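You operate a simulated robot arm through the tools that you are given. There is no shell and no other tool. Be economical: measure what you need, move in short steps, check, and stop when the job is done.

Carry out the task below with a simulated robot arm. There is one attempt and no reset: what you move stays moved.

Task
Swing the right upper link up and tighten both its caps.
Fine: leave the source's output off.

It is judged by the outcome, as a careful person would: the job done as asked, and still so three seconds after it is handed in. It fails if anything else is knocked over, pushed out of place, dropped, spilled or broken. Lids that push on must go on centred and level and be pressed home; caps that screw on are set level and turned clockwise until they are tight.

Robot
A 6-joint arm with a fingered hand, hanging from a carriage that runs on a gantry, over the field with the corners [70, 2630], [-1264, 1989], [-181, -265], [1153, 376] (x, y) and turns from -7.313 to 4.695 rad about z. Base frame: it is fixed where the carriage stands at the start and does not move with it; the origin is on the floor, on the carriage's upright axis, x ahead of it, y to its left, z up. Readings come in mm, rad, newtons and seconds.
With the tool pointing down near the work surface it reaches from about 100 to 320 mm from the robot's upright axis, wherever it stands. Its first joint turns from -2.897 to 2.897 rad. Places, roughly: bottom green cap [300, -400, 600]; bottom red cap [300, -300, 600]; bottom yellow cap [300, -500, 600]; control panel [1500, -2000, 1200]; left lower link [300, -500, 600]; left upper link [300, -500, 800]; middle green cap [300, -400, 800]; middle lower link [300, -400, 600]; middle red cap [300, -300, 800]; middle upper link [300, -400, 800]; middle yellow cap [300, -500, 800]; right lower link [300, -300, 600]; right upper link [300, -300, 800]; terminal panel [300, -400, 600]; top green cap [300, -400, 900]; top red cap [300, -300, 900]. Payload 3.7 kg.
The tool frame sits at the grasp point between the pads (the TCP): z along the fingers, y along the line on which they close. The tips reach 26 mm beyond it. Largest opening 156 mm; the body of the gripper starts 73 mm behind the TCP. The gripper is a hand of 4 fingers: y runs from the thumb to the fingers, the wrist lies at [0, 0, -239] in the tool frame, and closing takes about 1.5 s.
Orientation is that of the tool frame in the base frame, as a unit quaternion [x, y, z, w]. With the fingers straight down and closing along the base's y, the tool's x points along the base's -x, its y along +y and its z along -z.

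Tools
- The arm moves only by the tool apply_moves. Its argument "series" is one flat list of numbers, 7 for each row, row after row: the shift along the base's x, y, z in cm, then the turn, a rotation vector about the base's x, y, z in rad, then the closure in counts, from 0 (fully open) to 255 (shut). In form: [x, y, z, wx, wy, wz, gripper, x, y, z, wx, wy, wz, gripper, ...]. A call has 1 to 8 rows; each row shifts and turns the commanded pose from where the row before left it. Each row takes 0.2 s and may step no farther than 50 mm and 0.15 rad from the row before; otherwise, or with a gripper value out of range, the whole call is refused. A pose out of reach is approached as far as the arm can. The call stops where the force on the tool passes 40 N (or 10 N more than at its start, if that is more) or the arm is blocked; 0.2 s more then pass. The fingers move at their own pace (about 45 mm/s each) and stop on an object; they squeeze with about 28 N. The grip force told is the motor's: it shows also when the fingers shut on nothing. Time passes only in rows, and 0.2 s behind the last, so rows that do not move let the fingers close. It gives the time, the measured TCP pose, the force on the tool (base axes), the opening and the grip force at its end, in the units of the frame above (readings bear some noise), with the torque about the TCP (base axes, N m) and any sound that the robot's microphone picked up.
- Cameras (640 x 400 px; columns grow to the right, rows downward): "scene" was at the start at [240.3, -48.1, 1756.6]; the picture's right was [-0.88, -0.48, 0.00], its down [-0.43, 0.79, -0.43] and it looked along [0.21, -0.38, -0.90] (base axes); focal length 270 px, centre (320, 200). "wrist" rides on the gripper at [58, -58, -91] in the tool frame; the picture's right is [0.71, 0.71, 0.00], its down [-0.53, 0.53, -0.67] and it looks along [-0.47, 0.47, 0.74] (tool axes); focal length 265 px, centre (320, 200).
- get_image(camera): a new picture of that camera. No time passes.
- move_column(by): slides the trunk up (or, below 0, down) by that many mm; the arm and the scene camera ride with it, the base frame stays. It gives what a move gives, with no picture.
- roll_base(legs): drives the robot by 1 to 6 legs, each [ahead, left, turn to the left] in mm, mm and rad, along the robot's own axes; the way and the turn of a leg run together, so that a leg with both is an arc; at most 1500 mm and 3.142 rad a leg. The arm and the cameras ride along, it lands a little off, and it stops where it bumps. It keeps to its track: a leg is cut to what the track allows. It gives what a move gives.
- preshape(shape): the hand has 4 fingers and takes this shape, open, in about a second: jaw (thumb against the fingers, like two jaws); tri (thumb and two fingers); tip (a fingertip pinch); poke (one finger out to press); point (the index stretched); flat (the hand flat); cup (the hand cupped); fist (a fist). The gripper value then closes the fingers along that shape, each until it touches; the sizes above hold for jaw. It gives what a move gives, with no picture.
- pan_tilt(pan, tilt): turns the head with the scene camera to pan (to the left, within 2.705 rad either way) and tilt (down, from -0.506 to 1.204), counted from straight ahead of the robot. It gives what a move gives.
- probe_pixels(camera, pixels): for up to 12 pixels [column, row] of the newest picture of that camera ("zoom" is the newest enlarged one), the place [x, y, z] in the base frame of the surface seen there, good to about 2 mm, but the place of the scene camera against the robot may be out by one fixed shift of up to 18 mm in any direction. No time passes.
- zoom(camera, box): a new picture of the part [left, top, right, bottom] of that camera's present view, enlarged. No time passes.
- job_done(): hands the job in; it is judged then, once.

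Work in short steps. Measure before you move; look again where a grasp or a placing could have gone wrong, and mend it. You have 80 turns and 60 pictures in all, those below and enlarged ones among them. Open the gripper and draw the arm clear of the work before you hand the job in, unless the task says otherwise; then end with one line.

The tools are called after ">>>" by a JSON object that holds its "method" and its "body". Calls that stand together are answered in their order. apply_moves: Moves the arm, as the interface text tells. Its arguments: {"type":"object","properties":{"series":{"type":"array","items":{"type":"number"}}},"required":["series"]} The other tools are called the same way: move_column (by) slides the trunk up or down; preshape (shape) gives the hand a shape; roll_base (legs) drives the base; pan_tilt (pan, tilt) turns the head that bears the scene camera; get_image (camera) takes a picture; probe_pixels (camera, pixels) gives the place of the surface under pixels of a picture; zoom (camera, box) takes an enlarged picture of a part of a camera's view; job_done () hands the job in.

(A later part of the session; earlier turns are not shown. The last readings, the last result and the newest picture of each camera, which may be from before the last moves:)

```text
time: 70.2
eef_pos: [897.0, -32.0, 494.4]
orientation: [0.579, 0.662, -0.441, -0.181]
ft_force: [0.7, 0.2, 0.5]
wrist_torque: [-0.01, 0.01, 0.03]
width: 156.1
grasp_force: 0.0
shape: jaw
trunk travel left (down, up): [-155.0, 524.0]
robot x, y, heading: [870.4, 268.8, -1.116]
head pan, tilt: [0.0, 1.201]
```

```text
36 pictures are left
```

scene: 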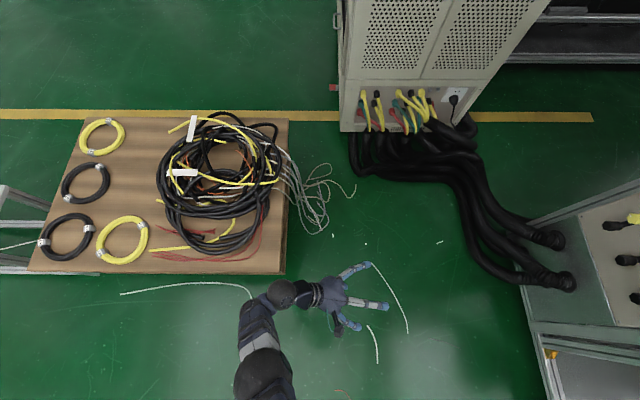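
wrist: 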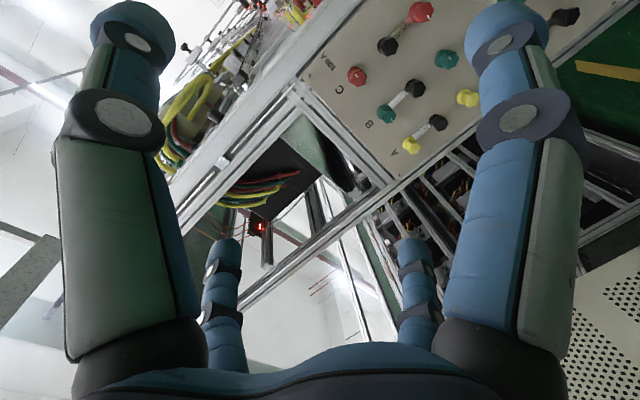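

The hand now points to -u with a relaxed arm posture. I raise it to level, wrist held.

>>> {"method": "apply_moves", "body": {"series": [-1.53, -0.74, 3.1, -0.0628, 0.1306, 0, 0, -1.08, -0.52, 3.24, -0.0628, 0.1306, 0, 0, -0.68, -0.33, 3.38, -0.0628, 0.1306, 0, 0, -0.22, -0.1, 3.37, -0.0628, 0.1306, 0, 0]}}

```text
time: 71.2
eef_pos: [872.6, -44.9, 530.5]
orientation: [0.522, 0.646, -0.518, -0.204]
ft_force: [-0.2, -0.3, -0.6]
wrist_torque: [-0.01, -0.05, -0.01]
width: 156.0
grasp_force: 0.1
shape: jaw
out of reach, approached as far as the arm can: row 2, 3, 4
trunk travel left (down, up): [-155.0, 524.0]
robot x, y, heading: [872.9, 266.2, -1.118]
head pan, tilt: [0.0, 1.201]
```

Tool at 22° below level; the wrist is near full stretch downward (dz≈-440). I bring the hand up 135 mm first to regain slack.

>>> {"method": "apply_moves", "body": {"series": [0, 0, 4.5, 0, 0, 0, 0, 0, 0, 4.5, 0, 0, 0, 0, 0, 0, 4.5, 0, 0, 0, 0]}}

>>> {"method": "apply_moves", "body": {"series": [-0.68, -0.33, 3.3, -0.0628, 0.1306, 0, 0, -0.42, -0.2, 3.38, -0.0628, 0.1306, 0, 0, -0.22, -0.1, 3.37, -0.0439, 0.0914, 0, 0]}}

```text
time: 72.0
eef_pos: [878.8, -64.9, 540.8]
orientation: [0.523, 0.646, -0.517, -0.203]
ft_force: [-0.3, -0.7, -0.4]
wrist_torque: [0.03, -0.02, -0.01]
width: 155.9
grasp_force: 0.0
shape: jaw
out of reach, approached as far as the arm can: row 1, 2, 3
trunk travel left (down, up): [-155.0, 524.0]
robot x, y, heading: [874.2, 269.1, -1.119]
head pan, tilt: [0.0, 1.201]
```

```text
time: 72.8
eef_pos: [879.0, -65.1, 539.6]
orientation: [0.523, 0.646, -0.517, -0.204]
ft_force: [-0.7, 0.9, 0.4]
wrist_torque: [-0.02, -0.02, -0.02]
width: 156.1
grasp_force: 0.1
shape: jaw
out of reach, approached as far as the arm can: row 1, 2, 3
trunk travel left (down, up): [-155.0, 524.0]
robot x, y, heading: [870.9, 268.5, -1.116]
head pan, tilt: [0.0, 1.201]
```

Stuck again; I take a picture and probe links for this posture.

>>> {"method": "get_image", "body": {"camera": "scene"}}

>>> {"method": "probe_pixels", "body": {"camera": "scene", "pixels": [[262, 370], [262, 390], [258, 345], [255, 325], [252, 310], [282, 293], [260, 300], [305, 293], [335, 300], [246, 335], [275, 335]]}}

```text
35 pictures are left
```

scene: 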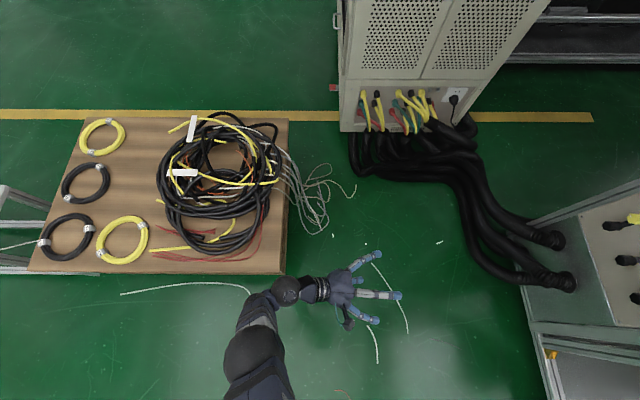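

```text
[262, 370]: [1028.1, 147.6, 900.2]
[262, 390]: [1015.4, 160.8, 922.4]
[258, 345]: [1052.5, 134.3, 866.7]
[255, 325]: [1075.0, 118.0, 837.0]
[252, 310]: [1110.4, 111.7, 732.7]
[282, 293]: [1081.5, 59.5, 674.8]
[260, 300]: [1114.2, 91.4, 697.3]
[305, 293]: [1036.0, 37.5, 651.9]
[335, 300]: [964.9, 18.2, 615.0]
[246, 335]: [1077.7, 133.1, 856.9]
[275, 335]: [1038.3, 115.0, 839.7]
```

I try shifting the hand towards -u and outward with the same orientation, to find freer configurations.

>>> {"method": "apply_moves", "body": {"series": [-3.6, -1.73, 2, 0, 0, 0, 0, -3.6, -1.73, 2, 0, 0, 0, 0, -3.6, -1.73, 2, 0, 0, 0, 0, -3.6, -1.73, 2, 0, 0, 0, 0]}}

>>> {"method": "apply_moves", "body": {"series": [-0.68, -0.33, 3.3, -0.0628, 0.1306, 0, 0, -0.42, -0.2, 3.38, -0.0628, 0.1306, 0, 0, -0.22, -0.1, 3.37, -0.0439, 0.0914, 0, 0]}}

```text
time: 73.8
eef_pos: [763.3, -176.8, 554.0]
orientation: [0.522, 0.646, -0.517, -0.205]
ft_force: [1.0, -0.1, -1.0]
wrist_torque: [-0.01, 0.04, 0.0]
width: 155.9
grasp_force: 0.0
shape: jaw
out of reach, approached as far as the arm can: row 1, 2, 3, 4
trunk travel left (down, up): [-155.0, 524.0]
robot x, y, heading: [871.8, 270.7, -1.114]
head pan, tilt: [0.0, 1.201]
```

```text
time: 74.7
eef_pos: [722.5, -180.5, 663.5]
orientation: [-0.437, -0.558, 0.653, 0.268]
ft_force: [-0.7, 0.1, -0.9]
wrist_torque: [-0.02, 0.02, 0.05]
width: 155.9
grasp_force: 0.0
shape: jaw
out of reach, approached as far as the arm can: row 1, 2, 3
trunk travel left (down, up): [-155.0, 524.0]
robot x, y, heading: [871.1, 268.6, -1.116]
head pan, tilt: [0.0, 1.201]
```

Excellent: the tool is now level, pointing within 4° of -u, wrist 324 mm out in -v with comfortable posture. I raise the trunk 200 and drive towards the panel (TCP to about u=260, v=-415), then look with the wrist camera.

>>> {"method": "move_column", "body": {"by": 200}}

>>> {"method": "roll_base", "body": {"legs": [[-60, -313, 0]]}}

>>> {"method": "apply_moves", "body": {"series": [0, 0, 0, 0, 0, -0.068, 0]}}

>>> {"method": "get_image", "body": {"camera": "wrist"}}

```text
time: 76.8
eef_pos: [726.1, -184.8, 865.8]
orientation: [-0.438, -0.558, 0.653, 0.266]
ft_force: [0.0, 0.4, 0.7]
wrist_torque: [-0.01, -0.02, 0.0]
width: 155.7
grasp_force: 0.1
shape: jaw
trunk travel left (down, up): [-355.0, 324.0]
robot x, y, heading: [871.2, 266.5, -1.115]
head pan, tilt: [0.0, 1.201]
```

```text
time: 78.9
eef_pos: [421.5, -265.1, 865.4]
orientation: [-0.438, -0.558, 0.653, 0.265]
ft_force: [-0.3, -0.3, 0.1]
wrist_torque: [-0.03, 0.05, -0.01]
width: 155.8
grasp_force: 0.0
shape: jaw
trunk travel left (down, up): [-355.0, 324.0]
robot x, y, heading: [568.1, 185.3, -1.116]
head pan, tilt: [0.0, 1.201]
```

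```text
time: 79.3
eef_pos: [400.9, -272.5, 870.1]
orientation: [-0.457, -0.546, 0.643, 0.282]
ft_force: [0.1, -0.2, 0.8]
wrist_torque: [-0.03, 0.0, 0.03]
width: 155.9
grasp_force: 0.0
shape: jaw
out of reach, approached as far as the arm can: row 1
trunk travel left (down, up): [-355.0, 324.0]
robot x, y, heading: [565.9, 185.1, -1.114]
head pan, tilt: [0.0, 1.201]
```

```text
34 pictures are left
```

wrist: 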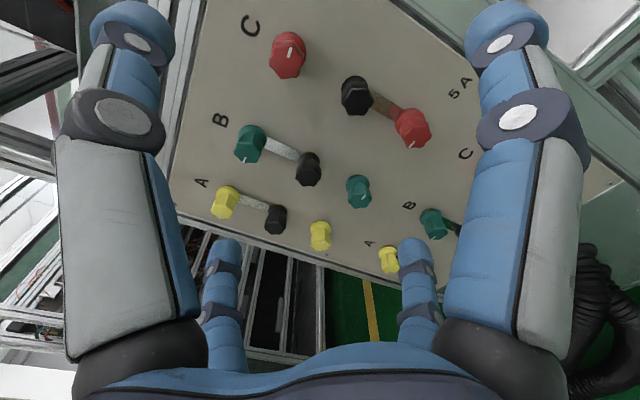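

Clear view: top red (288,50), black pivot (355,97), link running to middle red (412,128). I enlarge to see if the link end sits under the red cap and whether caps are loose, and probe positions with the wrist camera.

>>> {"method": "zoom", "body": {"camera": "wrist", "box": [250, 15, 450, 165]}}

>>> {"method": "probe_pixels", "body": {"camera": "zoom", "pixels": [[130, 105], [335, 260], [525, 365], [435, 300], [410, 290], [250, 180], [420, 150], [600, 250]]}}

```text
2.67 times, centred on (350, 90) of wrist
```

zoom: 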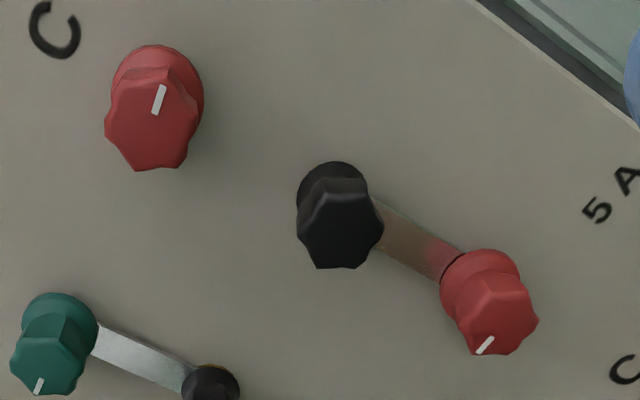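

```text
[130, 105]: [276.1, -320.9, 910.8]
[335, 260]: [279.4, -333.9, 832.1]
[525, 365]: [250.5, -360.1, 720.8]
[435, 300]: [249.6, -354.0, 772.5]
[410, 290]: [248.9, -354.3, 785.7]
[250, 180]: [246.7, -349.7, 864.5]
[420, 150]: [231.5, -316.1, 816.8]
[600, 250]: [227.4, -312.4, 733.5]
```

I re-probe at the right zoom pixels: fronts at top red (148,122), black (340,240), mid red (497,325), link (405,238), panel.

>>> {"method": "probe_pixels", "body": {"camera": "zoom", "pixels": [[148, 122], [158, 98], [340, 240], [345, 185], [497, 325], [485, 347], [405, 238], [440, 255], [400, 160], [230, 200], [45, 365], [135, 360]]}}

```text
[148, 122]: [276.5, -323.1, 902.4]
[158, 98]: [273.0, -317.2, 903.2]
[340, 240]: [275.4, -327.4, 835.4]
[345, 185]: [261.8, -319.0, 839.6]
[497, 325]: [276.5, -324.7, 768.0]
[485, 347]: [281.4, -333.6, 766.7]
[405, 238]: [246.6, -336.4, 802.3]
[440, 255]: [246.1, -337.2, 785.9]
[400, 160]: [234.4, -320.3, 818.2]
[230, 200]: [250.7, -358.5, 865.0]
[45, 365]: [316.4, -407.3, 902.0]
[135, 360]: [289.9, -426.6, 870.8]
```

The true panel plane is u≈71.5 (scene camera is ~12 mm off), caps ~37 mm tall, link face at u≈76.5. I look closer at the bases of black C and mid red against the tight B column.

>>> {"method": "zoom", "body": {"camera": "wrist", "box": [335, 65, 440, 155]}}

>>> {"method": "zoom", "body": {"camera": "wrist", "box": [225, 110, 340, 195]}}

```text
4.44 times, centred on (388, 110) of wrist
```

zoom: 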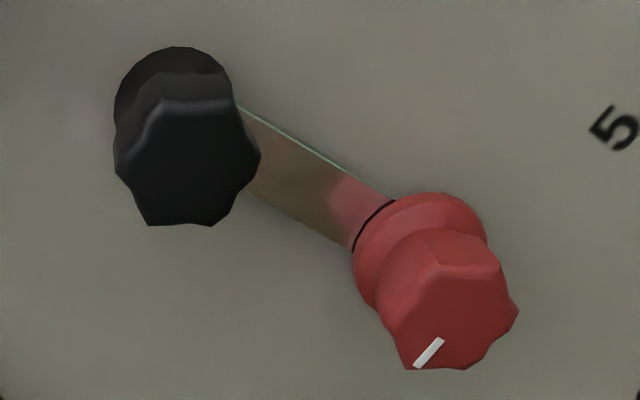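

```text
4.71 times, centred on (282, 152) of wrist
```

zoom: 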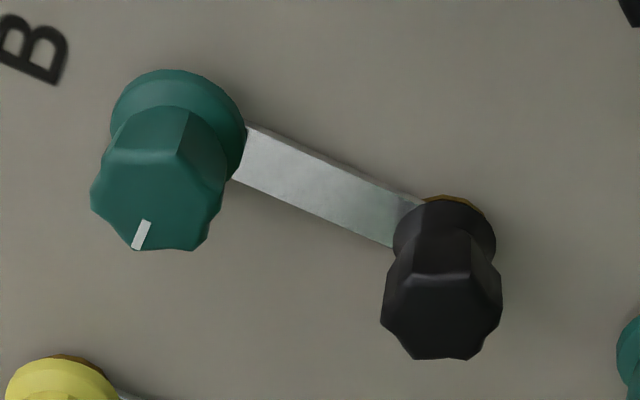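

The link end sits under the middle red cap with a visible shadow gap (cap slack). The arm is near full stretch (~525 of 555), so I bring the carriage 65 mm nearer and retract the arm equally, checking it is reachable.

>>> {"method": "roll_base", "body": {"legs": [[65, 0, 0]]}}

>>> {"method": "apply_moves", "body": {"series": [-1.4, 2.93, 0, 0, 0, 0, 0, -1.4, 2.93, 0, 0, 0, 0, 0]}}

>>> {"method": "preshape", "body": {"shape": "poke"}}

>>> {"method": "get_image", "body": {"camera": "wrist"}}

```text
time: 80.3
eef_pos: [428.4, -328.5, 871.1]
orientation: [-0.455, -0.548, 0.642, 0.284]
ft_force: [-0.3, -0.4, 0.0]
wrist_torque: [-0.03, 0.01, -0.01]
width: 155.7
grasp_force: 0.1
shape: jaw
trunk travel left (down, up): [-355.0, 324.0]
robot x, y, heading: [593.9, 129.4, -1.111]
head pan, tilt: [0.0, 1.201]
```

```text
time: 80.9
eef_pos: [401.2, -269.1, 870.3]
orientation: [-0.456, -0.547, 0.642, 0.283]
ft_force: [-0.9, 0.2, -0.4]
wrist_torque: [-0.04, -0.05, 0.04]
width: 155.7
grasp_force: 0.1
shape: jaw
trunk travel left (down, up): [-355.0, 324.0]
robot x, y, heading: [596.6, 126.9, -1.112]
head pan, tilt: [0.0, 1.201]
```

```text
time: 81.8
eef_pos: [400.7, -271.5, 870.6]
orientation: [-0.456, -0.547, 0.643, 0.283]
ft_force: [0.2, 0.4, 0.0]
wrist_torque: [-0.01, -0.01, 0.02]
width: 0.1
grasp_force: 0.1
shape: poke
trunk travel left (down, up): [-355.0, 324.0]
robot x, y, heading: [598.9, 129.1, -1.116]
head pan, tilt: [0.0, 1.201]
```

```text
30 pictures are left
```

wrist: 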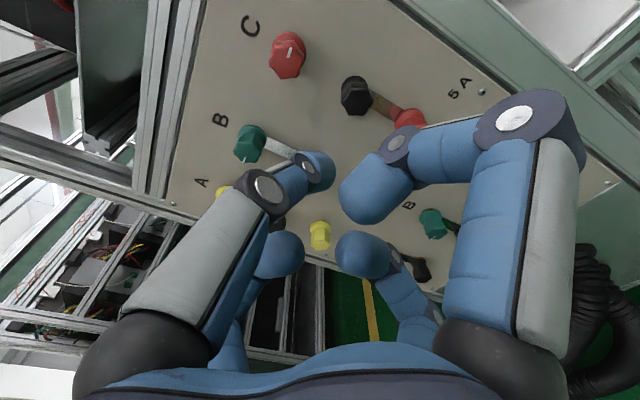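

One finger reaches out, tip near (320,165). I probe its tip, other knuckles and the hand.

>>> {"method": "probe_pixels", "body": {"camera": "wrist", "pixels": [[325, 160], [328, 172], [310, 160], [300, 172], [283, 190], [355, 205], [395, 145], [365, 250], [285, 255]]}}

>>> {"method": "zoom", "body": {"camera": "wrist", "box": [220, 120, 440, 290]}}

```text
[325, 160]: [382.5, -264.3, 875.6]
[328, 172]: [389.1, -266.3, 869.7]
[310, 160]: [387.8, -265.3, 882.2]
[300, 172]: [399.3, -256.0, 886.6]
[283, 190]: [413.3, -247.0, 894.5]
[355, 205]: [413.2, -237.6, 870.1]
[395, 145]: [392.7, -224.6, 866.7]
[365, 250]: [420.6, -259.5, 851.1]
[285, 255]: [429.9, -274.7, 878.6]
```

```text
2.35 times, centred on (330, 205) of wrist
```

zoom: 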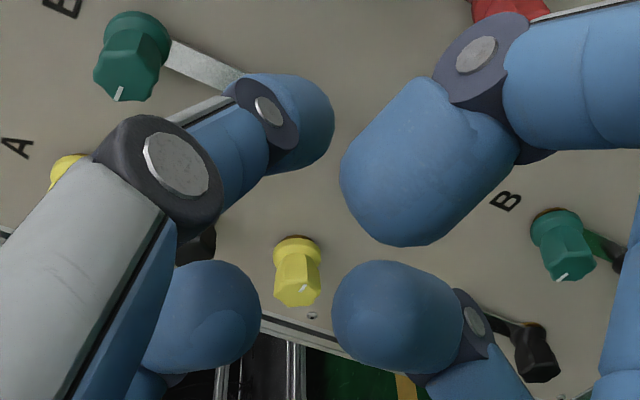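

The poking tip only leads the other knuckles by ~27 mm. I try "point" (index stretched) for more clearance.

>>> {"method": "preshape", "body": {"shape": "point"}}

>>> {"method": "get_image", "body": {"camera": "wrist"}}

```text
time: 82.7
eef_pos: [400.7, -271.3, 869.8]
orientation: [-0.455, -0.547, 0.643, 0.283]
ft_force: [-0.3, 0.9, 0.4]
wrist_torque: [-0.02, 0.03, 0.03]
width: 150.1
grasp_force: 0.0
shape: point
trunk travel left (down, up): [-355.0, 324.0]
robot x, y, heading: [592.7, 129.5, -1.116]
head pan, tilt: [0.0, 1.201]
```

```text
28 pictures are left
```

wrist: 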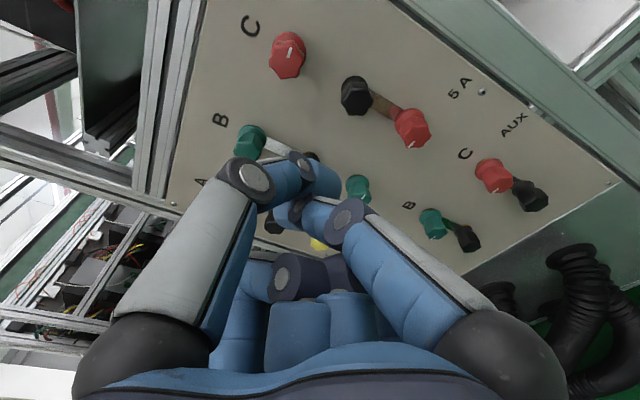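

I probe the point shape's leading tips and the rest.

>>> {"method": "probe_pixels", "body": {"camera": "wrist", "pixels": [[333, 185], [325, 170], [315, 185], [300, 205], [280, 212], [345, 212], [285, 280], [345, 320], [300, 330], [250, 180]]}}

>>> {"method": "zoom", "body": {"camera": "wrist", "box": [220, 130, 420, 350]}}

```text
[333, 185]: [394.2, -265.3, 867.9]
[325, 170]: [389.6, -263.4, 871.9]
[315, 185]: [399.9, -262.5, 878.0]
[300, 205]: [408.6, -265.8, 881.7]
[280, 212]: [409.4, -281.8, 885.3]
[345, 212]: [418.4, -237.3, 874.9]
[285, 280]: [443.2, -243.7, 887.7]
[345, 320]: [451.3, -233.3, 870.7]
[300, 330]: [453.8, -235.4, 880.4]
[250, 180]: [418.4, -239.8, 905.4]
```

```text
1.82 times, centred on (320, 240) of wrist
```

zoom: 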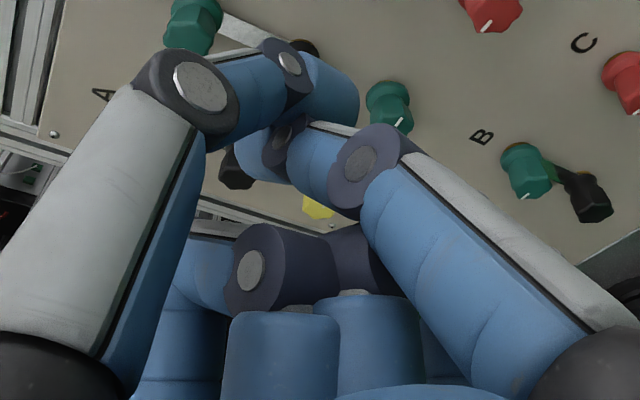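

I check the "tip" shape, which could serve both for straddling the link and for turning the caps.

>>> {"method": "preshape", "body": {"shape": "tip"}}

>>> {"method": "get_image", "body": {"camera": "wrist"}}

```text
time: 83.6
eef_pos: [400.7, -270.5, 870.6]
orientation: [-0.455, -0.547, 0.643, 0.283]
ft_force: [-0.7, 1.1, 0.0]
wrist_torque: [0.0, 0.03, -0.02]
width: 155.9
grasp_force: 0.0
shape: tip
trunk travel left (down, up): [-355.0, 324.0]
robot x, y, heading: [594.7, 129.4, -1.108]
head pan, tilt: [0.0, 1.201]
```

```text
26 pictures are left
```

wrist: 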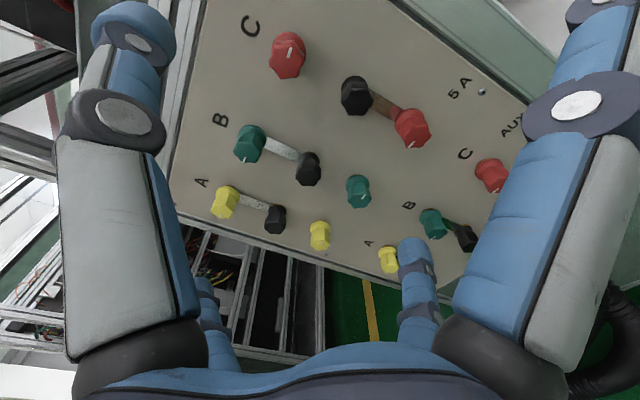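

Fingers are open. I close to about 45 mm gap (count 182) and look at where the tips stand.

>>> {"method": "apply_moves", "body": {"series": [0, 0, 0, 0, 0, 0, 182, 0, 0, 0, 0, 0, 0, 182, 0, 0, 0, 0, 0, 0, 182, 0, 0, 0, 0, 0, 0, 182, 0, 0, 0, 0, 0, 0, 182, 0, 0, 0, 0, 0, 0, 182]}}

>>> {"method": "get_image", "body": {"camera": "wrist"}}

```text
time: 85.0
eef_pos: [401.3, -270.8, 871.4]
orientation: [-0.455, -0.547, 0.642, 0.284]
ft_force: [0.3, 0.8, -0.9]
wrist_torque: [-0.02, 0.02, -0.01]
width: 45.0
grasp_force: 0.0
shape: tip
trunk travel left (down, up): [-355.0, 324.0]
robot x, y, heading: [599.3, 127.6, -1.116]
head pan, tilt: [0.0, 1.201]
```

```text
25 pictures are left
```

wrist: 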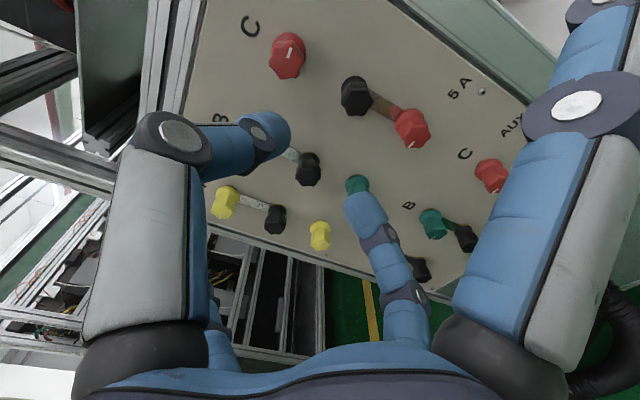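

In "tip" an idle finger still sticks out. I check "jaw" at a 45 mm gap instead.

>>> {"method": "preshape", "body": {"shape": "jaw"}}

>>> {"method": "apply_moves", "body": {"series": [0, 0, 0, 0, 0, 0, 182, 0, 0, 0, 0, 0, 0, 182, 0, 0, 0, 0, 0, 0, 182, 0, 0, 0, 0, 0, 0, 182, 0, 0, 0, 0, 0, 0, 182, 0, 0, 0, 0, 0, 0, 182]}}

>>> {"method": "get_image", "body": {"camera": "wrist"}}

>>> {"method": "probe_pixels", "body": {"camera": "wrist", "pixels": [[275, 120], [255, 160], [375, 150], [400, 160], [350, 215], [290, 250], [360, 250], [180, 140], [480, 140]]}}

```text
time: 85.9
eef_pos: [401.3, -270.6, 870.4]
orientation: [-0.456, -0.547, 0.643, 0.283]
ft_force: [1.1, 0.1, -0.6]
wrist_torque: [-0.01, 0.0, -0.01]
width: 156.0
grasp_force: 0.0
shape: jaw
trunk travel left (down, up): [-355.0, 324.0]
robot x, y, heading: [594.4, 129.9, -1.116]
head pan, tilt: [0.0, 1.201]
```

```text
time: 87.3
eef_pos: [400.6, -271.1, 870.8]
orientation: [-0.456, -0.547, 0.643, 0.283]
ft_force: [0.1, 0.6, -0.3]
wrist_torque: [-0.01, -0.01, 0.01]
width: 45.1
grasp_force: 0.1
shape: jaw
trunk travel left (down, up): [-355.0, 324.0]
robot x, y, heading: [595.2, 128.2, -1.116]
head pan, tilt: [0.0, 1.201]
```

```text
24 pictures are left
```

wrist: 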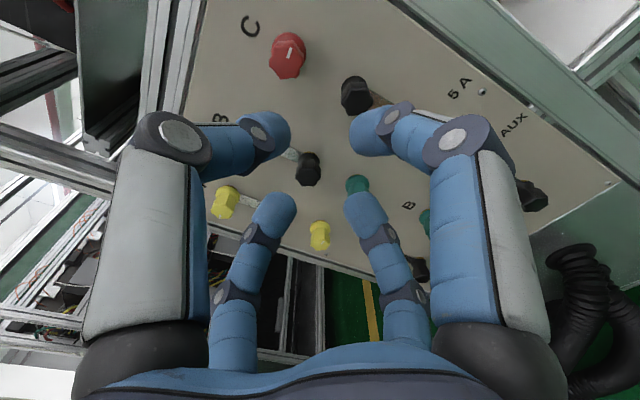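

```text
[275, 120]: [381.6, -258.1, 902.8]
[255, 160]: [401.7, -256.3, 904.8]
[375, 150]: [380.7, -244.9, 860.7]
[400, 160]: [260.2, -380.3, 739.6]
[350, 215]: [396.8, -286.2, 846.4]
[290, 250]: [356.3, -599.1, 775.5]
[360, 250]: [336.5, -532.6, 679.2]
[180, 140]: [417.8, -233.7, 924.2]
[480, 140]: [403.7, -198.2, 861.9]
```

Jaw is fine for caps, but for the link I'll use "poke" (single tip; neighbour knuckle sits 33 mm along tool +x). I set poke again and test how far the tool can roll clockwise about its axis, needed both for the link arc and for tightening.

>>> {"method": "preshape", "body": {"shape": "poke"}}

>>> {"method": "apply_moves", "body": {"series": [0, 0, 0, -0.126, -0.0608, 0, 0, 0, 0, 0, -0.126, -0.0608, 0, 0, 0, 0, 0, -0.126, -0.0608, 0, 0, 0, 0, 0, -0.126, -0.0608, 0, 0, 0, 0, 0, -0.126, -0.0608, 0, 0, 0, 0, 0, -0.126, -0.0608, 0, 0, 0, 0, 0, -0.126, -0.0608, 0, 0, 0, 0, 0, -0.126, -0.0608, 0, 0]}}

```text
time: 88.2
eef_pos: [400.7, -270.5, 869.9]
orientation: [-0.456, -0.547, 0.642, 0.284]
ft_force: [-0.5, -0.1, 0.3]
wrist_torque: [0.03, 0.0, 0.0]
width: 0.0
grasp_force: 0.0
shape: poke
trunk travel left (down, up): [-355.0, 324.0]
robot x, y, heading: [593.5, 125.3, -1.119]
head pan, tilt: [0.0, 1.201]
```

```text
time: 90.0
eef_pos: [401.2, -272.0, 870.5]
orientation: [-0.67, -0.22, 0.701, -0.104]
ft_force: [0.4, 0.1, -0.1]
wrist_torque: [0.0, 0.01, -0.02]
width: 0.0
grasp_force: 0.0
shape: poke
trunk travel left (down, up): [-355.0, 324.0]
robot x, y, heading: [593.4, 127.9, -1.117]
head pan, tilt: [0.0, 1.201]
```

Roll is free by 1.12 rad (x now points down). I set roll halfway (x to lower right), and bring the poke tip to the right of the link at about v=-390, z=799, still in front of the caps.

>>> {"method": "apply_moves", "body": {"series": [-0.32, 0.66, -2.37, 0.117, 0.0586, 0, 0, -0.32, 0.66, -2.37, 0.117, 0.0586, 0, 0, -0.32, 0.66, -2.37, 0.117, 0.0586, 0, 0, -3.0, -1.44, 0, 0.117, 0.0586, 0, 0, -3.0, -1.44, 0, 0.117, 0.0586, 0, 0, -3.0, -1.44, 0, 0.117, 0.0586, 0, 0]}}

>>> {"method": "get_image", "body": {"camera": "wrist"}}

```text
time: 91.4
eef_pos: [299.9, -289.4, 820.4]
orientation: [-0.534, -0.462, 0.688, 0.17]
ft_force: [-0.3, -0.3, 0.0]
wrist_torque: [-0.03, 0.01, -0.02]
width: 0.0
grasp_force: 0.1
shape: poke
out of reach, approached as far as the arm can: row 3, 5, 6
trunk travel left (down, up): [-355.0, 324.0]
robot x, y, heading: [595.8, 126.8, -1.112]
head pan, tilt: [0.0, 1.201]
```

```text
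23 pictures are left
```

wrist: 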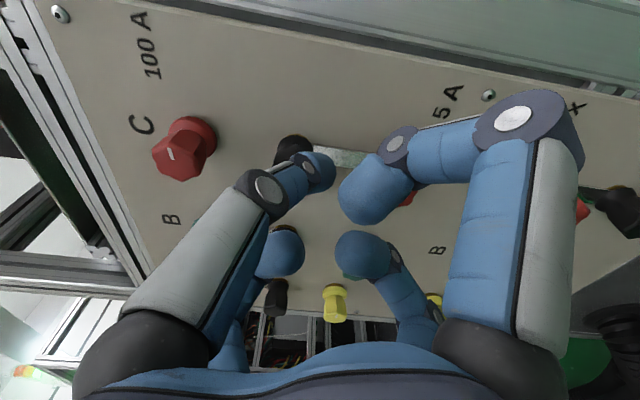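

The arm's lower bound shows up; I lower the trunk 22 mm instead. I probe tip and link positions to verify first.

>>> {"method": "probe_pixels", "body": {"camera": "wrist", "pixels": [[322, 160], [328, 170], [318, 170], [322, 182], [335, 157], [350, 160], [340, 150], [292, 150], [345, 166]]}}

>>> {"method": "move_column", "body": {"by": -22}}

>>> {"method": "zoom", "body": {"camera": "wrist", "box": [240, 90, 460, 230]}}

```text
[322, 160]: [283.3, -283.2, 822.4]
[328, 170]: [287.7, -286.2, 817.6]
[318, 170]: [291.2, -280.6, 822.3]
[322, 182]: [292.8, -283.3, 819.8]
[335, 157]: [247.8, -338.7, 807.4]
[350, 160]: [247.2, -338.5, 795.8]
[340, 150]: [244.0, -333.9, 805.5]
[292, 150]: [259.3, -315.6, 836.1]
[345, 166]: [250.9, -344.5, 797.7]
```

```text
time: 92.1
eef_pos: [301.6, -286.4, 798.5]
orientation: [-0.534, -0.462, 0.687, 0.17]
ft_force: [0.3, 0.3, -0.4]
wrist_torque: [0.01, 0.0, 0.0]
width: 0.0
grasp_force: 0.1
shape: poke
trunk travel left (down, up): [-333.0, 346.0]
robot x, y, heading: [595.0, 128.8, -1.117]
head pan, tilt: [0.0, 1.201]
```

```text
2.86 times, centred on (350, 160) of wrist
```

zoom: 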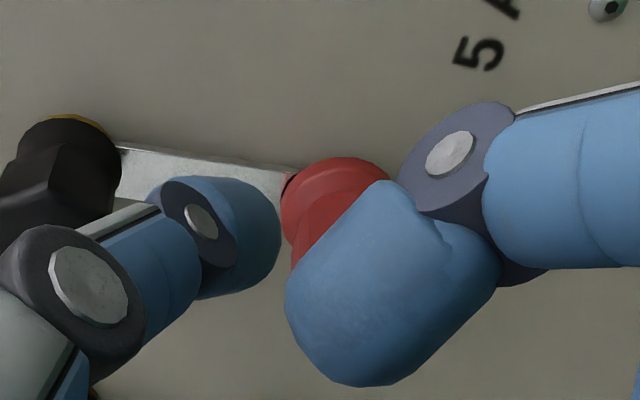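

Tip is at v≈-386, z≈797, link spans v -419…-405; the tip leads TCP by ~20 mm. I advance 45 mm towards the panel.

>>> {"method": "apply_moves", "body": {"series": [-1.35, -0.65, 0, 0, 0, 0, 0, -1.35, -0.65, 0, 0, 0, 0, 0, -1.35, -0.65, 0, 0, 0, 0, 0]}}

>>> {"method": "zoom", "body": {"camera": "wrist", "box": [240, 90, 460, 230]}}

>>> {"method": "probe_pixels", "body": {"camera": "zoom", "pixels": [[240, 190], [265, 230], [220, 200], [200, 150], [300, 60], [200, 280], [150, 165]]}}

```text
time: 92.9
eef_pos: [263.3, -304.7, 811.9]
orientation: [-0.534, -0.462, 0.687, 0.169]
ft_force: [-0.1, -0.4, -0.4]
wrist_torque: [0.0, 0.02, -0.01]
width: 0.0
grasp_force: 0.1
shape: poke
out of reach, approached as far as the arm can: row 1, 3
trunk travel left (down, up): [-333.0, 346.0]
robot x, y, heading: [596.1, 128.7, -1.114]
head pan, tilt: [0.0, 1.201]
```

```text
2.86 times, centred on (350, 160) of wrist
```

zoom: 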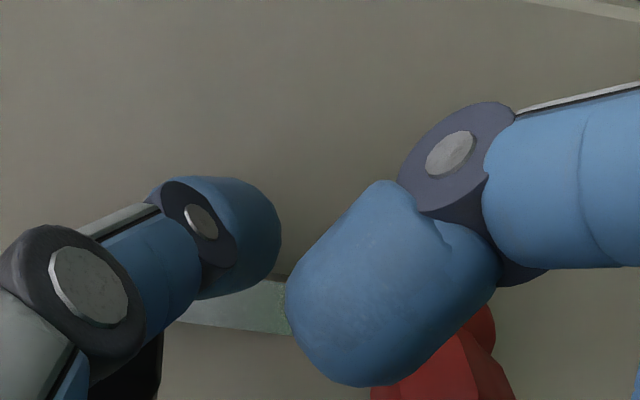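

```text
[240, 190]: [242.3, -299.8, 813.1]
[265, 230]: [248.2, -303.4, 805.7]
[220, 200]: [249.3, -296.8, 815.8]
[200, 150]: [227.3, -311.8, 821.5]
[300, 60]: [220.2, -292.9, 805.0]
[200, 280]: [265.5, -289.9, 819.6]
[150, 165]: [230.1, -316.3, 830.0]
```

The arm lifts at the end of its reach, so I retract it 70 mm, restore z, and make up the distance with the carriage.

>>> {"method": "apply_moves", "body": {"series": [1.58, 0.76, 0, 0, 0, 0, 0, 1.58, 0.76, 0, 0, 0, 0, 0, 1.58, 0.76, -0.7, 0, 0, 0, 0, 1.58, 0.76, -0.7, 0, 0, 0, 0]}}

>>> {"method": "roll_base", "body": {"legs": [[0, -60, 0]]}}

```text
time: 93.9
eef_pos: [327.2, -273.2, 794.0]
orientation: [-0.534, -0.462, 0.687, 0.171]
ft_force: [-0.3, -0.3, 0.8]
wrist_torque: [0.0, 0.0, -0.04]
width: 0.0
grasp_force: 0.1
shape: poke
out of reach, approached as far as the arm can: row 2
trunk travel left (down, up): [-333.0, 346.0]
robot x, y, heading: [596.0, 129.0, -1.115]
head pan, tilt: [0.0, 1.201]
```

```text
time: 94.9
eef_pos: [272.6, -300.5, 795.4]
orientation: [-0.534, -0.462, 0.687, 0.17]
ft_force: [-1.5, -0.6, 0.8]
wrist_torque: [-0.03, 0.0, -0.01]
width: 0.0
grasp_force: 0.1
shape: poke
trunk travel left (down, up): [-333.0, 346.0]
robot x, y, heading: [541.7, 102.7, -1.113]
head pan, tilt: [0.0, 1.201]
```

TCP is at u=115, v=-389, z=795. I advance by small 6 mm steps until the tip nears the panel.

>>> {"method": "apply_moves", "body": {"series": [-0.54, -0.26, 0, 0, 0, 0, 0, -0.54, -0.26, 0, 0, 0, 0, 0, -0.54, -0.26, 0, 0, 0, 0, 0]}}

```text
time: 95.7
eef_pos: [260.4, -306.8, 792.4]
orientation: [-0.534, -0.463, 0.687, 0.171]
ft_force: [9.6, 4.1, -0.5]
wrist_torque: [0.16, -0.33, 0.26]
width: 0.0
grasp_force: 0.1
shape: poke
trunk travel left (down, up): [-333.0, 346.0]
robot x, y, heading: [540.4, 99.4, -1.118]
head pan, tilt: [0.0, 1.201]
```

Torque shows a curled finger resting on the middle red cap, so poke isn't workable. Better idea: straddle the black cap and link loosely with the jaws (gap ~34 mm) and roll the hand about the pivot axis to sweep the link round. I back off, and roll to x=down.

>>> {"method": "apply_moves", "body": {"series": [2.7, 1.3, 0, 0, 0, 0, 0, 2.7, 1.3, 0, 0, 0, 0, 0, 0.2, -0.41, 0.86, -0.1235, -0.0594, 0, 0, 0.2, -0.41, 0.86, -0.1235, -0.0594, 0, 0, 0.2, -0.41, 0.86, -0.1235, -0.0594, 0, 0, 0.2, -0.41, 0.86, -0.1235, -0.0594, 0, 0, 0.2, -0.41, 0.86, -0.1235, -0.0594, 0, 0]}}

>>> {"method": "preshape", "body": {"shape": "jaw"}}

>>> {"method": "apply_moves", "body": {"series": [0, 0, 0, -0.1235, -0.0594, 0, 199, 0, 0, 0, -0.1235, -0.0594, 0, 199, 0, 0, 0, 0, 0, 0, 199, 0, 0, 0, 0, 0, 0, 199, 0, 0, 0, 0, 0, 0, 199, 0, 0, 0, 0, 0, 0, 199, 0, 0, 0, 0, 0, 0, 199]}}

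>>> {"method": "get_image", "body": {"camera": "wrist"}}

```text
time: 97.3
eef_pos: [321.5, -302.4, 836.7]
orientation: [-0.655, -0.251, 0.709, -0.069]
ft_force: [0.3, 0.0, 0.0]
wrist_torque: [0.0, 0.03, -0.01]
width: 0.1
grasp_force: 0.0
shape: poke
trunk travel left (down, up): [-333.0, 346.0]
robot x, y, heading: [544.5, 97.6, -1.12]
head pan, tilt: [0.0, 1.201]
```

```text
time: 98.2
eef_pos: [320.2, -303.7, 836.9]
orientation: [-0.655, -0.253, 0.709, -0.069]
ft_force: [-0.9, 0.7, 0.6]
wrist_torque: [-0.01, -0.01, 0.01]
width: 156.2
grasp_force: 0.0
shape: jaw
trunk travel left (down, up): [-333.0, 346.0]
robot x, y, heading: [542.6, 103.4, -1.112]
head pan, tilt: [0.0, 1.201]
```

```text
time: 99.8
eef_pos: [321.2, -301.8, 836.5]
orientation: [-0.682, -0.157, 0.695, -0.162]
ft_force: [-0.2, 0.1, 0.3]
wrist_torque: [-0.02, 0.02, -0.01]
width: 34.4
grasp_force: 0.0
shape: jaw
trunk travel left (down, up): [-333.0, 346.0]
robot x, y, heading: [543.4, 100.3, -1.112]
head pan, tilt: [0.0, 1.201]
```

```text
20 pictures are left
```

wrist: 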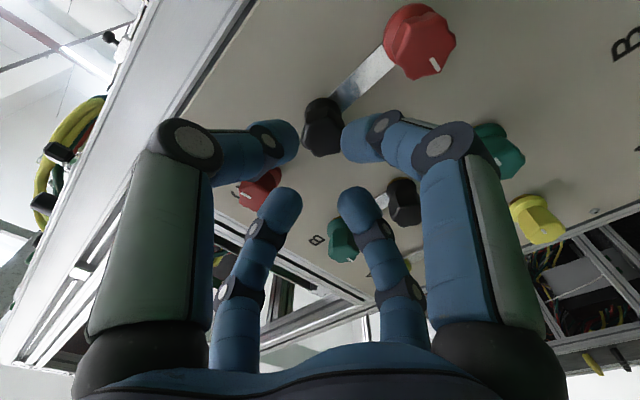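

Nicely aligned: tool level, x down, TCP at v=-411, z=836. I verify the black cap's centre by an enlarged view and probes.

>>> {"method": "zoom", "body": {"camera": "wrist", "box": [260, 0, 480, 170]}}

>>> {"method": "probe_pixels", "body": {"camera": "wrist", "pixels": [[306, 140], [340, 140], [322, 126], [320, 150], [318, 142], [430, 60], [443, 72], [425, 75], [360, 82], [345, 100], [395, 20]]}}

```text
2.35 times, centred on (370, 85) of wrist
```

zoom: 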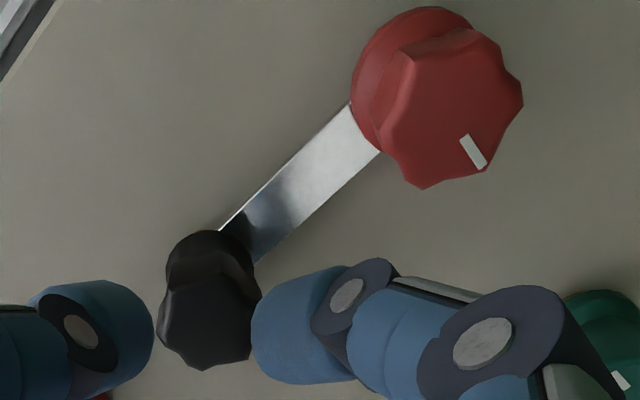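

```text
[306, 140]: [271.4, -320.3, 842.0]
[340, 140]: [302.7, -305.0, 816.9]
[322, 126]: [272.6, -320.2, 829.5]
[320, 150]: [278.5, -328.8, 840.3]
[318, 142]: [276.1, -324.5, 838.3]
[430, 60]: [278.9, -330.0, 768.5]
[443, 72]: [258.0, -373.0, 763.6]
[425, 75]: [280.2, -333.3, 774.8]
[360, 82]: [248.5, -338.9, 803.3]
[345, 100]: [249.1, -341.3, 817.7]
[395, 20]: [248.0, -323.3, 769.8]
```

Black cap centre confirmed at v≈-412, z≈836. I set the gap to 36 mm and advance 45 mm straight in around the black cap.

>>> {"method": "apply_moves", "body": {"series": [-0.05, -0.05, 0, 0, 0, 0, 196, -1.0, -0.48, 0, 0, 0, 0, 196, -1.0, -0.48, 0, 0, 0, 0, 196, -1.0, -0.48, 0, 0, 0, 0, 196, -1.0, -0.48, 0, 0, 0, 0, 196]}}

```text
time: 101.0
eef_pos: [280.6, -322.9, 837.6]
orientation: [-0.682, -0.158, 0.695, -0.163]
ft_force: [0.5, -0.1, -0.6]
wrist_torque: [-0.01, 0.02, 0.0]
width: 35.7
grasp_force: 0.0
shape: jaw
trunk travel left (down, up): [-333.0, 346.0]
robot x, y, heading: [542.3, 100.2, -1.117]
head pan, tilt: [0.0, 1.201]
```

No contact; u=113. Three more 4 mm steps bring the tips to the link level.

>>> {"method": "apply_moves", "body": {"series": [-0.36, -0.17, 0, 0, 0, 0, 196, -0.36, -0.17, 0, 0, 0, 0, 196, -0.36, -0.17, 0, 0, 0, 0, 196]}}

>>> {"method": "get_image", "body": {"camera": "wrist"}}

```text
time: 101.8
eef_pos: [270.4, -325.8, 837.1]
orientation: [-0.684, -0.159, 0.694, -0.162]
ft_force: [4.8, 3.9, -3.2]
wrist_torque: [0.06, -0.14, -0.01]
width: 35.8
grasp_force: 0.0
shape: jaw
trunk travel left (down, up): [-333.0, 346.0]
robot x, y, heading: [537.4, 100.6, -1.113]
head pan, tilt: [0.0, 1.201]
```

```text
18 pictures are left
```

wrist: 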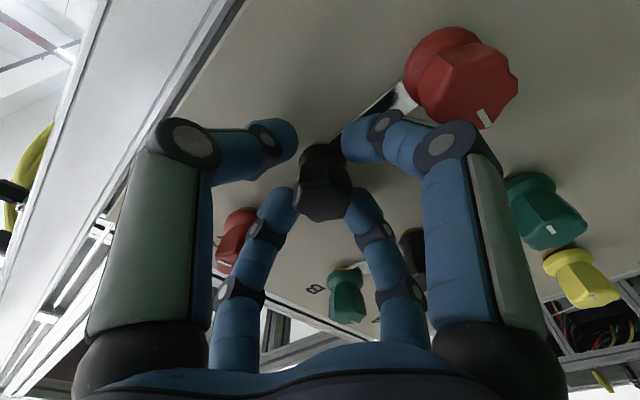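

The torque says a fingertip rests on the link itself: the four fingers are arranged as a cross (±x, ±y), so one lies over the link. I back off 12 mm, roll 45° back so the link lies between two fingers, and re-enter.

>>> {"method": "apply_moves", "body": {"series": [1.08, 0.52, 0, 0, 0, 0, 196, 0, 0, 0, 0.117, 0.0575, 0, 196, 0, 0, 0, 0.117, 0.0575, 0, 196, 0, 0, 0, 0.117, 0.0575, 0, 196, 0, 0, 0, 0.117, 0.0575, 0, 196, 0, 0, 0, 0.117, 0.0575, 0, 196, 0, 0, 0, 0.117, 0.0575, 0, 196]}}

>>> {"method": "apply_moves", "body": {"series": [-0.45, -0.22, 0, 0, 0, 0, 196, -0.45, -0.22, 0, 0, 0, 0, 196, -0.36, -0.17, 0, 0, 0, 0, 196]}}

>>> {"method": "get_image", "body": {"camera": "wrist"}}

```text
time: 103.4
eef_pos: [280.8, -322.7, 837.2]
orientation: [-0.569, -0.412, 0.703, 0.11]
ft_force: [-0.5, -0.7, -0.6]
wrist_torque: [0.0, -0.01, 0.03]
width: 35.7
grasp_force: 0.1
shape: jaw
trunk travel left (down, up): [-333.0, 346.0]
robot x, y, heading: [543.5, 101.3, -1.112]
head pan, tilt: [0.0, 1.201]
```

```text
time: 104.2
eef_pos: [267.3, -327.7, 837.8]
orientation: [-0.57, -0.411, 0.703, 0.11]
ft_force: [0.1, 0.1, 0.2]
wrist_torque: [0.02, 0.01, 0.03]
width: 36.0
grasp_force: 0.0
shape: jaw
trunk travel left (down, up): [-333.0, 346.0]
robot x, y, heading: [540.4, 103.2, -1.118]
head pan, tilt: [0.0, 1.201]
```

```text
17 pictures are left
```

wrist: 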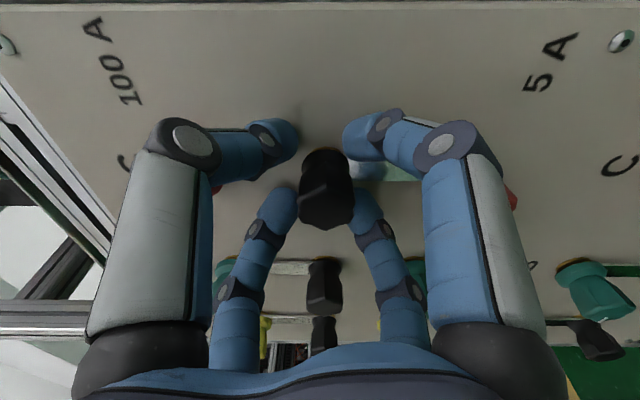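

No contact force; TCP u=99, the link lies between the right-hand fingers (390,165). I roll clockwise 8 × 0.144 rad about the pivot to sweep the link.

>>> {"method": "apply_moves", "body": {"series": [0, 0, 0, -0.13, -0.0625, 0, 196, 0, 0, 0, -0.13, -0.0625, 0, 196, 0, 0, 0, -0.13, -0.0625, 0, 196, 0, 0, 0, -0.13, -0.0625, 0, 196, 0, 0, 0, -0.13, -0.0625, 0, 196, 0, 0, 0, -0.13, -0.0625, 0, 196, 0, 0, 0, -0.13, -0.0625, 0, 196, 0, 0, 0, -0.13, -0.0625, 0, 196]}}

>>> {"method": "get_image", "body": {"camera": "wrist"}}

```text
time: 106.0
eef_pos: [271.0, -330.5, 836.6]
orientation: [0.698, 0.025, -0.655, 0.289]
ft_force: [6.0, 5.3, 0.0]
wrist_torque: [0.1, -0.17, -0.01]
width: 35.7
grasp_force: 0.0
shape: jaw
trunk travel left (down, up): [-333.0, 346.0]
robot x, y, heading: [539.6, 97.0, -1.11]
head pan, tilt: [0.0, 1.201]
```

```text
16 pictures are left
```

wrist: 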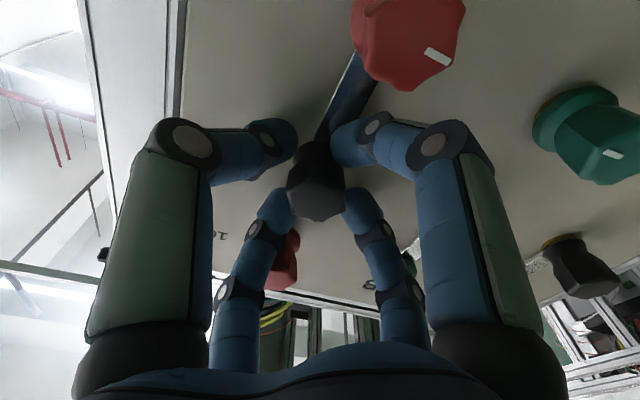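

The finger rode over the link and it did not budge: the middle red cap clamps it, so I must slacken that cap first. I back off, drop the trunk 68 mm to the middle red cap and look.

>>> {"method": "apply_moves", "body": {"series": [2.25, 1.08, 0, 0, 0, 0, 176, 2.25, 1.08, 0, 0, 0, 0, 176]}}

>>> {"method": "move_column", "body": {"by": -68}}

>>> {"method": "get_image", "body": {"camera": "wrist"}}

```text
time: 106.6
eef_pos: [312.8, -307.2, 837.0]
orientation: [0.698, 0.025, -0.656, 0.287]
ft_force: [0.5, -0.5, 0.1]
wrist_torque: [-0.03, 0.02, 0.03]
width: 48.2
grasp_force: 0.0
shape: jaw
trunk travel left (down, up): [-333.0, 346.0]
robot x, y, heading: [540.6, 103.2, -1.112]
head pan, tilt: [0.0, 1.201]
```

```text
time: 107.7
eef_pos: [312.6, -306.6, 769.3]
orientation: [0.698, 0.025, -0.656, 0.287]
ft_force: [-0.7, -0.4, 0.3]
wrist_torque: [0.03, -0.02, 0.05]
width: 48.0
grasp_force: 0.0
shape: jaw
trunk travel left (down, up): [-265.0, 414.0]
robot x, y, heading: [545.5, 100.1, -1.115]
head pan, tilt: [0.0, 1.201]
```

```text
15 pictures are left
```

wrist: 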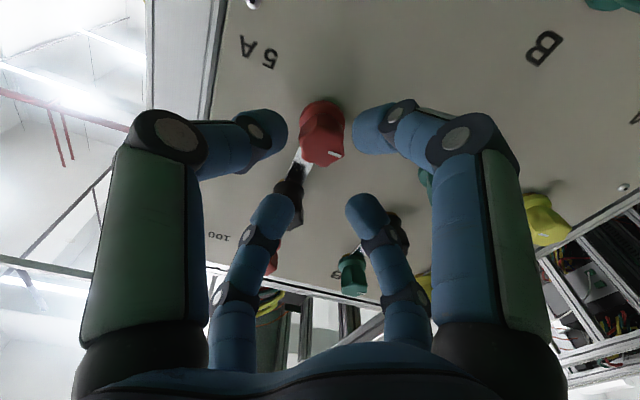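

Middle red cap is centred between the fingers. I advance 30 mm (TCP u≈119) and close on it.

>>> {"method": "apply_moves", "body": {"series": [-0.9, -0.433, -0.05, 0, 0, 0, 176, -0.9, -0.433, 0, 0, 0, 0, 176, -0.9, -0.433, 0, 0, 0, 0, 176, 0, 0, 0, 0, 0, 0, 255, 0, 0, 0, 0, 0, 0, 255, 0, 0, 0, 0, 0, 0, 255, 0, 0, 0, 0, 0, 0, 255]}}

```text
time: 109.2
eef_pos: [286.2, -320.1, 769.7]
orientation: [0.698, 0.024, -0.657, 0.286]
ft_force: [-2.9, -1.4, 0.3]
wrist_torque: [0.0, -0.03, 0.0]
width: 19.1
grasp_force: 28.2
shape: jaw
trunk travel left (down, up): [-265.0, 414.0]
robot x, y, heading: [540.7, 101.6, -1.114]
head pan, tilt: [0.0, 1.201]
```

Gripped (19 mm, 28 N). I turn counter-clockwise 8 × 0.14 rad to slacken.

>>> {"method": "apply_moves", "body": {"series": [0, 0, 0, 0.126, 0.061, 0, 255, 0, 0, 0, 0.126, 0.061, 0, 255, 0, 0, 0, 0.126, 0.061, 0, 255, 0, 0, 0, 0.126, 0.061, 0, 255, 0, 0, 0, 0.126, 0.061, 0, 255, 0, 0, 0, 0.126, 0.061, 0, 255, 0, 0, 0, 0.126, 0.061, 0, 255, 0, 0, 0, 0.126, 0.061, 0, 255]}}

>>> {"method": "zoom", "body": {"camera": "wrist", "box": [220, 60, 440, 220]}}

```text
time: 111.0
eef_pos: [286.7, -321.9, 767.7]
orientation: [-0.574, -0.403, 0.706, 0.098]
ft_force: [-0.2, -5.3, -4.2]
wrist_torque: [0.02, -0.12, 0.06]
width: 18.9
grasp_force: 27.5
shape: jaw
trunk travel left (down, up): [-265.0, 414.0]
robot x, y, heading: [543.4, 104.2, -1.116]
head pan, tilt: [0.0, 1.201]
```

```text
2.50 times, centred on (330, 140) of wrist
```

zoom: 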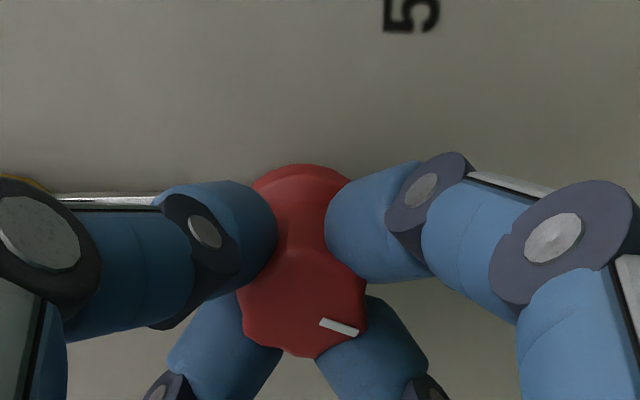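

The white mark kept its place relative to the rotating hand, so the cap turned 64° with low torque. I continue counter-clockwise another 64°.

>>> {"method": "apply_moves", "body": {"series": [0.05, 0.02, 0, 0.126, 0.061, 0, 255, 0, 0, 0, 0.126, 0.061, 0, 255, 0, 0, 0, 0.126, 0.061, 0, 255, 0, 0, 0, 0.126, 0.061, 0, 255, 0.05, 0.02, 0, 0.126, 0.061, 0, 255, 0, 0, 0, 0.126, 0.061, 0, 255, 0, 0, 0, 0.126, 0.061, 0, 255, 0, 0, 0, 0.126, 0.061, 0, 255]}}

```text
time: 112.8
eef_pos: [286.8, -322.3, 761.0]
orientation: [0.279, 0.648, -0.542, -0.457]
ft_force: [-1.4, 8.7, 27.3]
wrist_torque: [-0.3, 0.73, -0.2]
width: 19.8
grasp_force: 28.2
shape: jaw
out of reach, approached as far as the arm can: row 8
trunk travel left (down, up): [-265.0, 414.0]
robot x, y, heading: [540.9, 101.9, -1.126]
head pan, tilt: [0.0, 1.201]
```

The roll's limit came at the last row (side force 27 N). I release, then roll back clockwise and look at the gap.

>>> {"method": "apply_moves", "body": {"series": [0, 0, 0, 0, 0, 0, 176, 0, 0, 0.3, 0, 0, 0, 176, 0, 0, 0.3, 0, 0, 0, 176]}}

>>> {"method": "apply_moves", "body": {"series": [0, 0, 0, -0.126, -0.061, 0, 176, 0, 0, 0, -0.126, -0.061, 0, 176, 0, 0, 0, -0.126, -0.061, 0, 176, 0, 0, 0, -0.126, -0.061, 0, 176, 0, 0, 0, -0.126, -0.061, 0, 176, 0, 0, 0, -0.126, -0.061, 0, 176, 0, 0, 0, -0.126, -0.061, 0, 176, 0, 0, 0, -0.126, -0.061, 0, 176]}}

>>> {"method": "zoom", "body": {"camera": "wrist", "box": [200, 60, 440, 220]}}

```text
time: 113.7
eef_pos: [289.7, -325.3, 754.7]
orientation: [0.277, 0.655, -0.54, -0.45]
ft_force: [-0.2, -0.3, -0.2]
wrist_torque: [0.03, 0.01, 0.01]
width: 48.3
grasp_force: 0.1
shape: jaw
out of reach, approached as far as the arm can: row 3
trunk travel left (down, up): [-265.0, 414.0]
robot x, y, heading: [537.8, 102.3, -1.115]
head pan, tilt: [0.0, 1.201]
```

```text
time: 115.5
eef_pos: [290.5, -326.4, 755.9]
orientation: [-0.576, -0.401, 0.706, 0.096]
ft_force: [-0.1, -0.1, 1.2]
wrist_torque: [-0.04, 0.04, -0.02]
width: 48.5
grasp_force: 0.1
shape: jaw
trunk travel left (down, up): [-265.0, 414.0]
robot x, y, heading: [540.2, 101.1, -1.118]
head pan, tilt: [0.0, 1.201]
```

```text
2.50 times, centred on (320, 140) of wrist
```

zoom: 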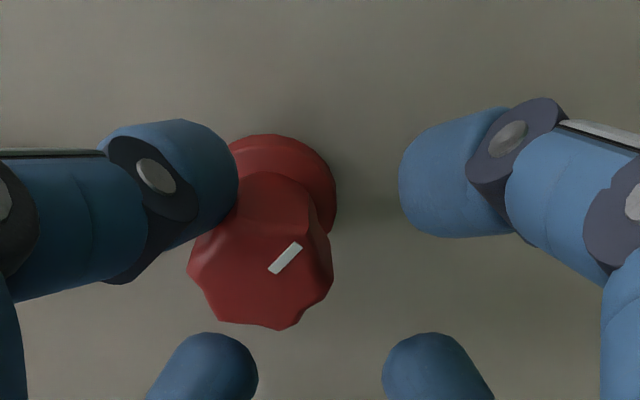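

The hand drifted to z 756, v -420; I re-centre it. I also probe the cap front to see how far it backed out.

>>> {"method": "probe_pixels", "body": {"camera": "zoom", "pixels": [[265, 285], [285, 258], [240, 280], [300, 300], [320, 60]]}}

>>> {"method": "apply_moves", "body": {"series": [-0.17, 0.36, 0.6, 0, 0, 0, 176, -0.17, 0.36, 0.6, 0, 0, 0, 176]}}

```text
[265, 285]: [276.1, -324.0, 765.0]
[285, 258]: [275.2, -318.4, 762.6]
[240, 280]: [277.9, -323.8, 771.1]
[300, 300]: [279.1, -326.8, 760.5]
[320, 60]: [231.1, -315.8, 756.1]
```

```text
time: 116.0
eef_pos: [286.7, -318.6, 767.7]
orientation: [-0.575, -0.401, 0.706, 0.097]
ft_force: [-0.8, -0.1, -1.0]
wrist_torque: [-0.02, 0.0, -0.02]
width: 48.3
grasp_force: 0.1
shape: jaw
trunk travel left (down, up): [-265.0, 414.0]
robot x, y, heading: [539.0, 102.5, -1.114]
head pan, tilt: [0.0, 1.201]
```

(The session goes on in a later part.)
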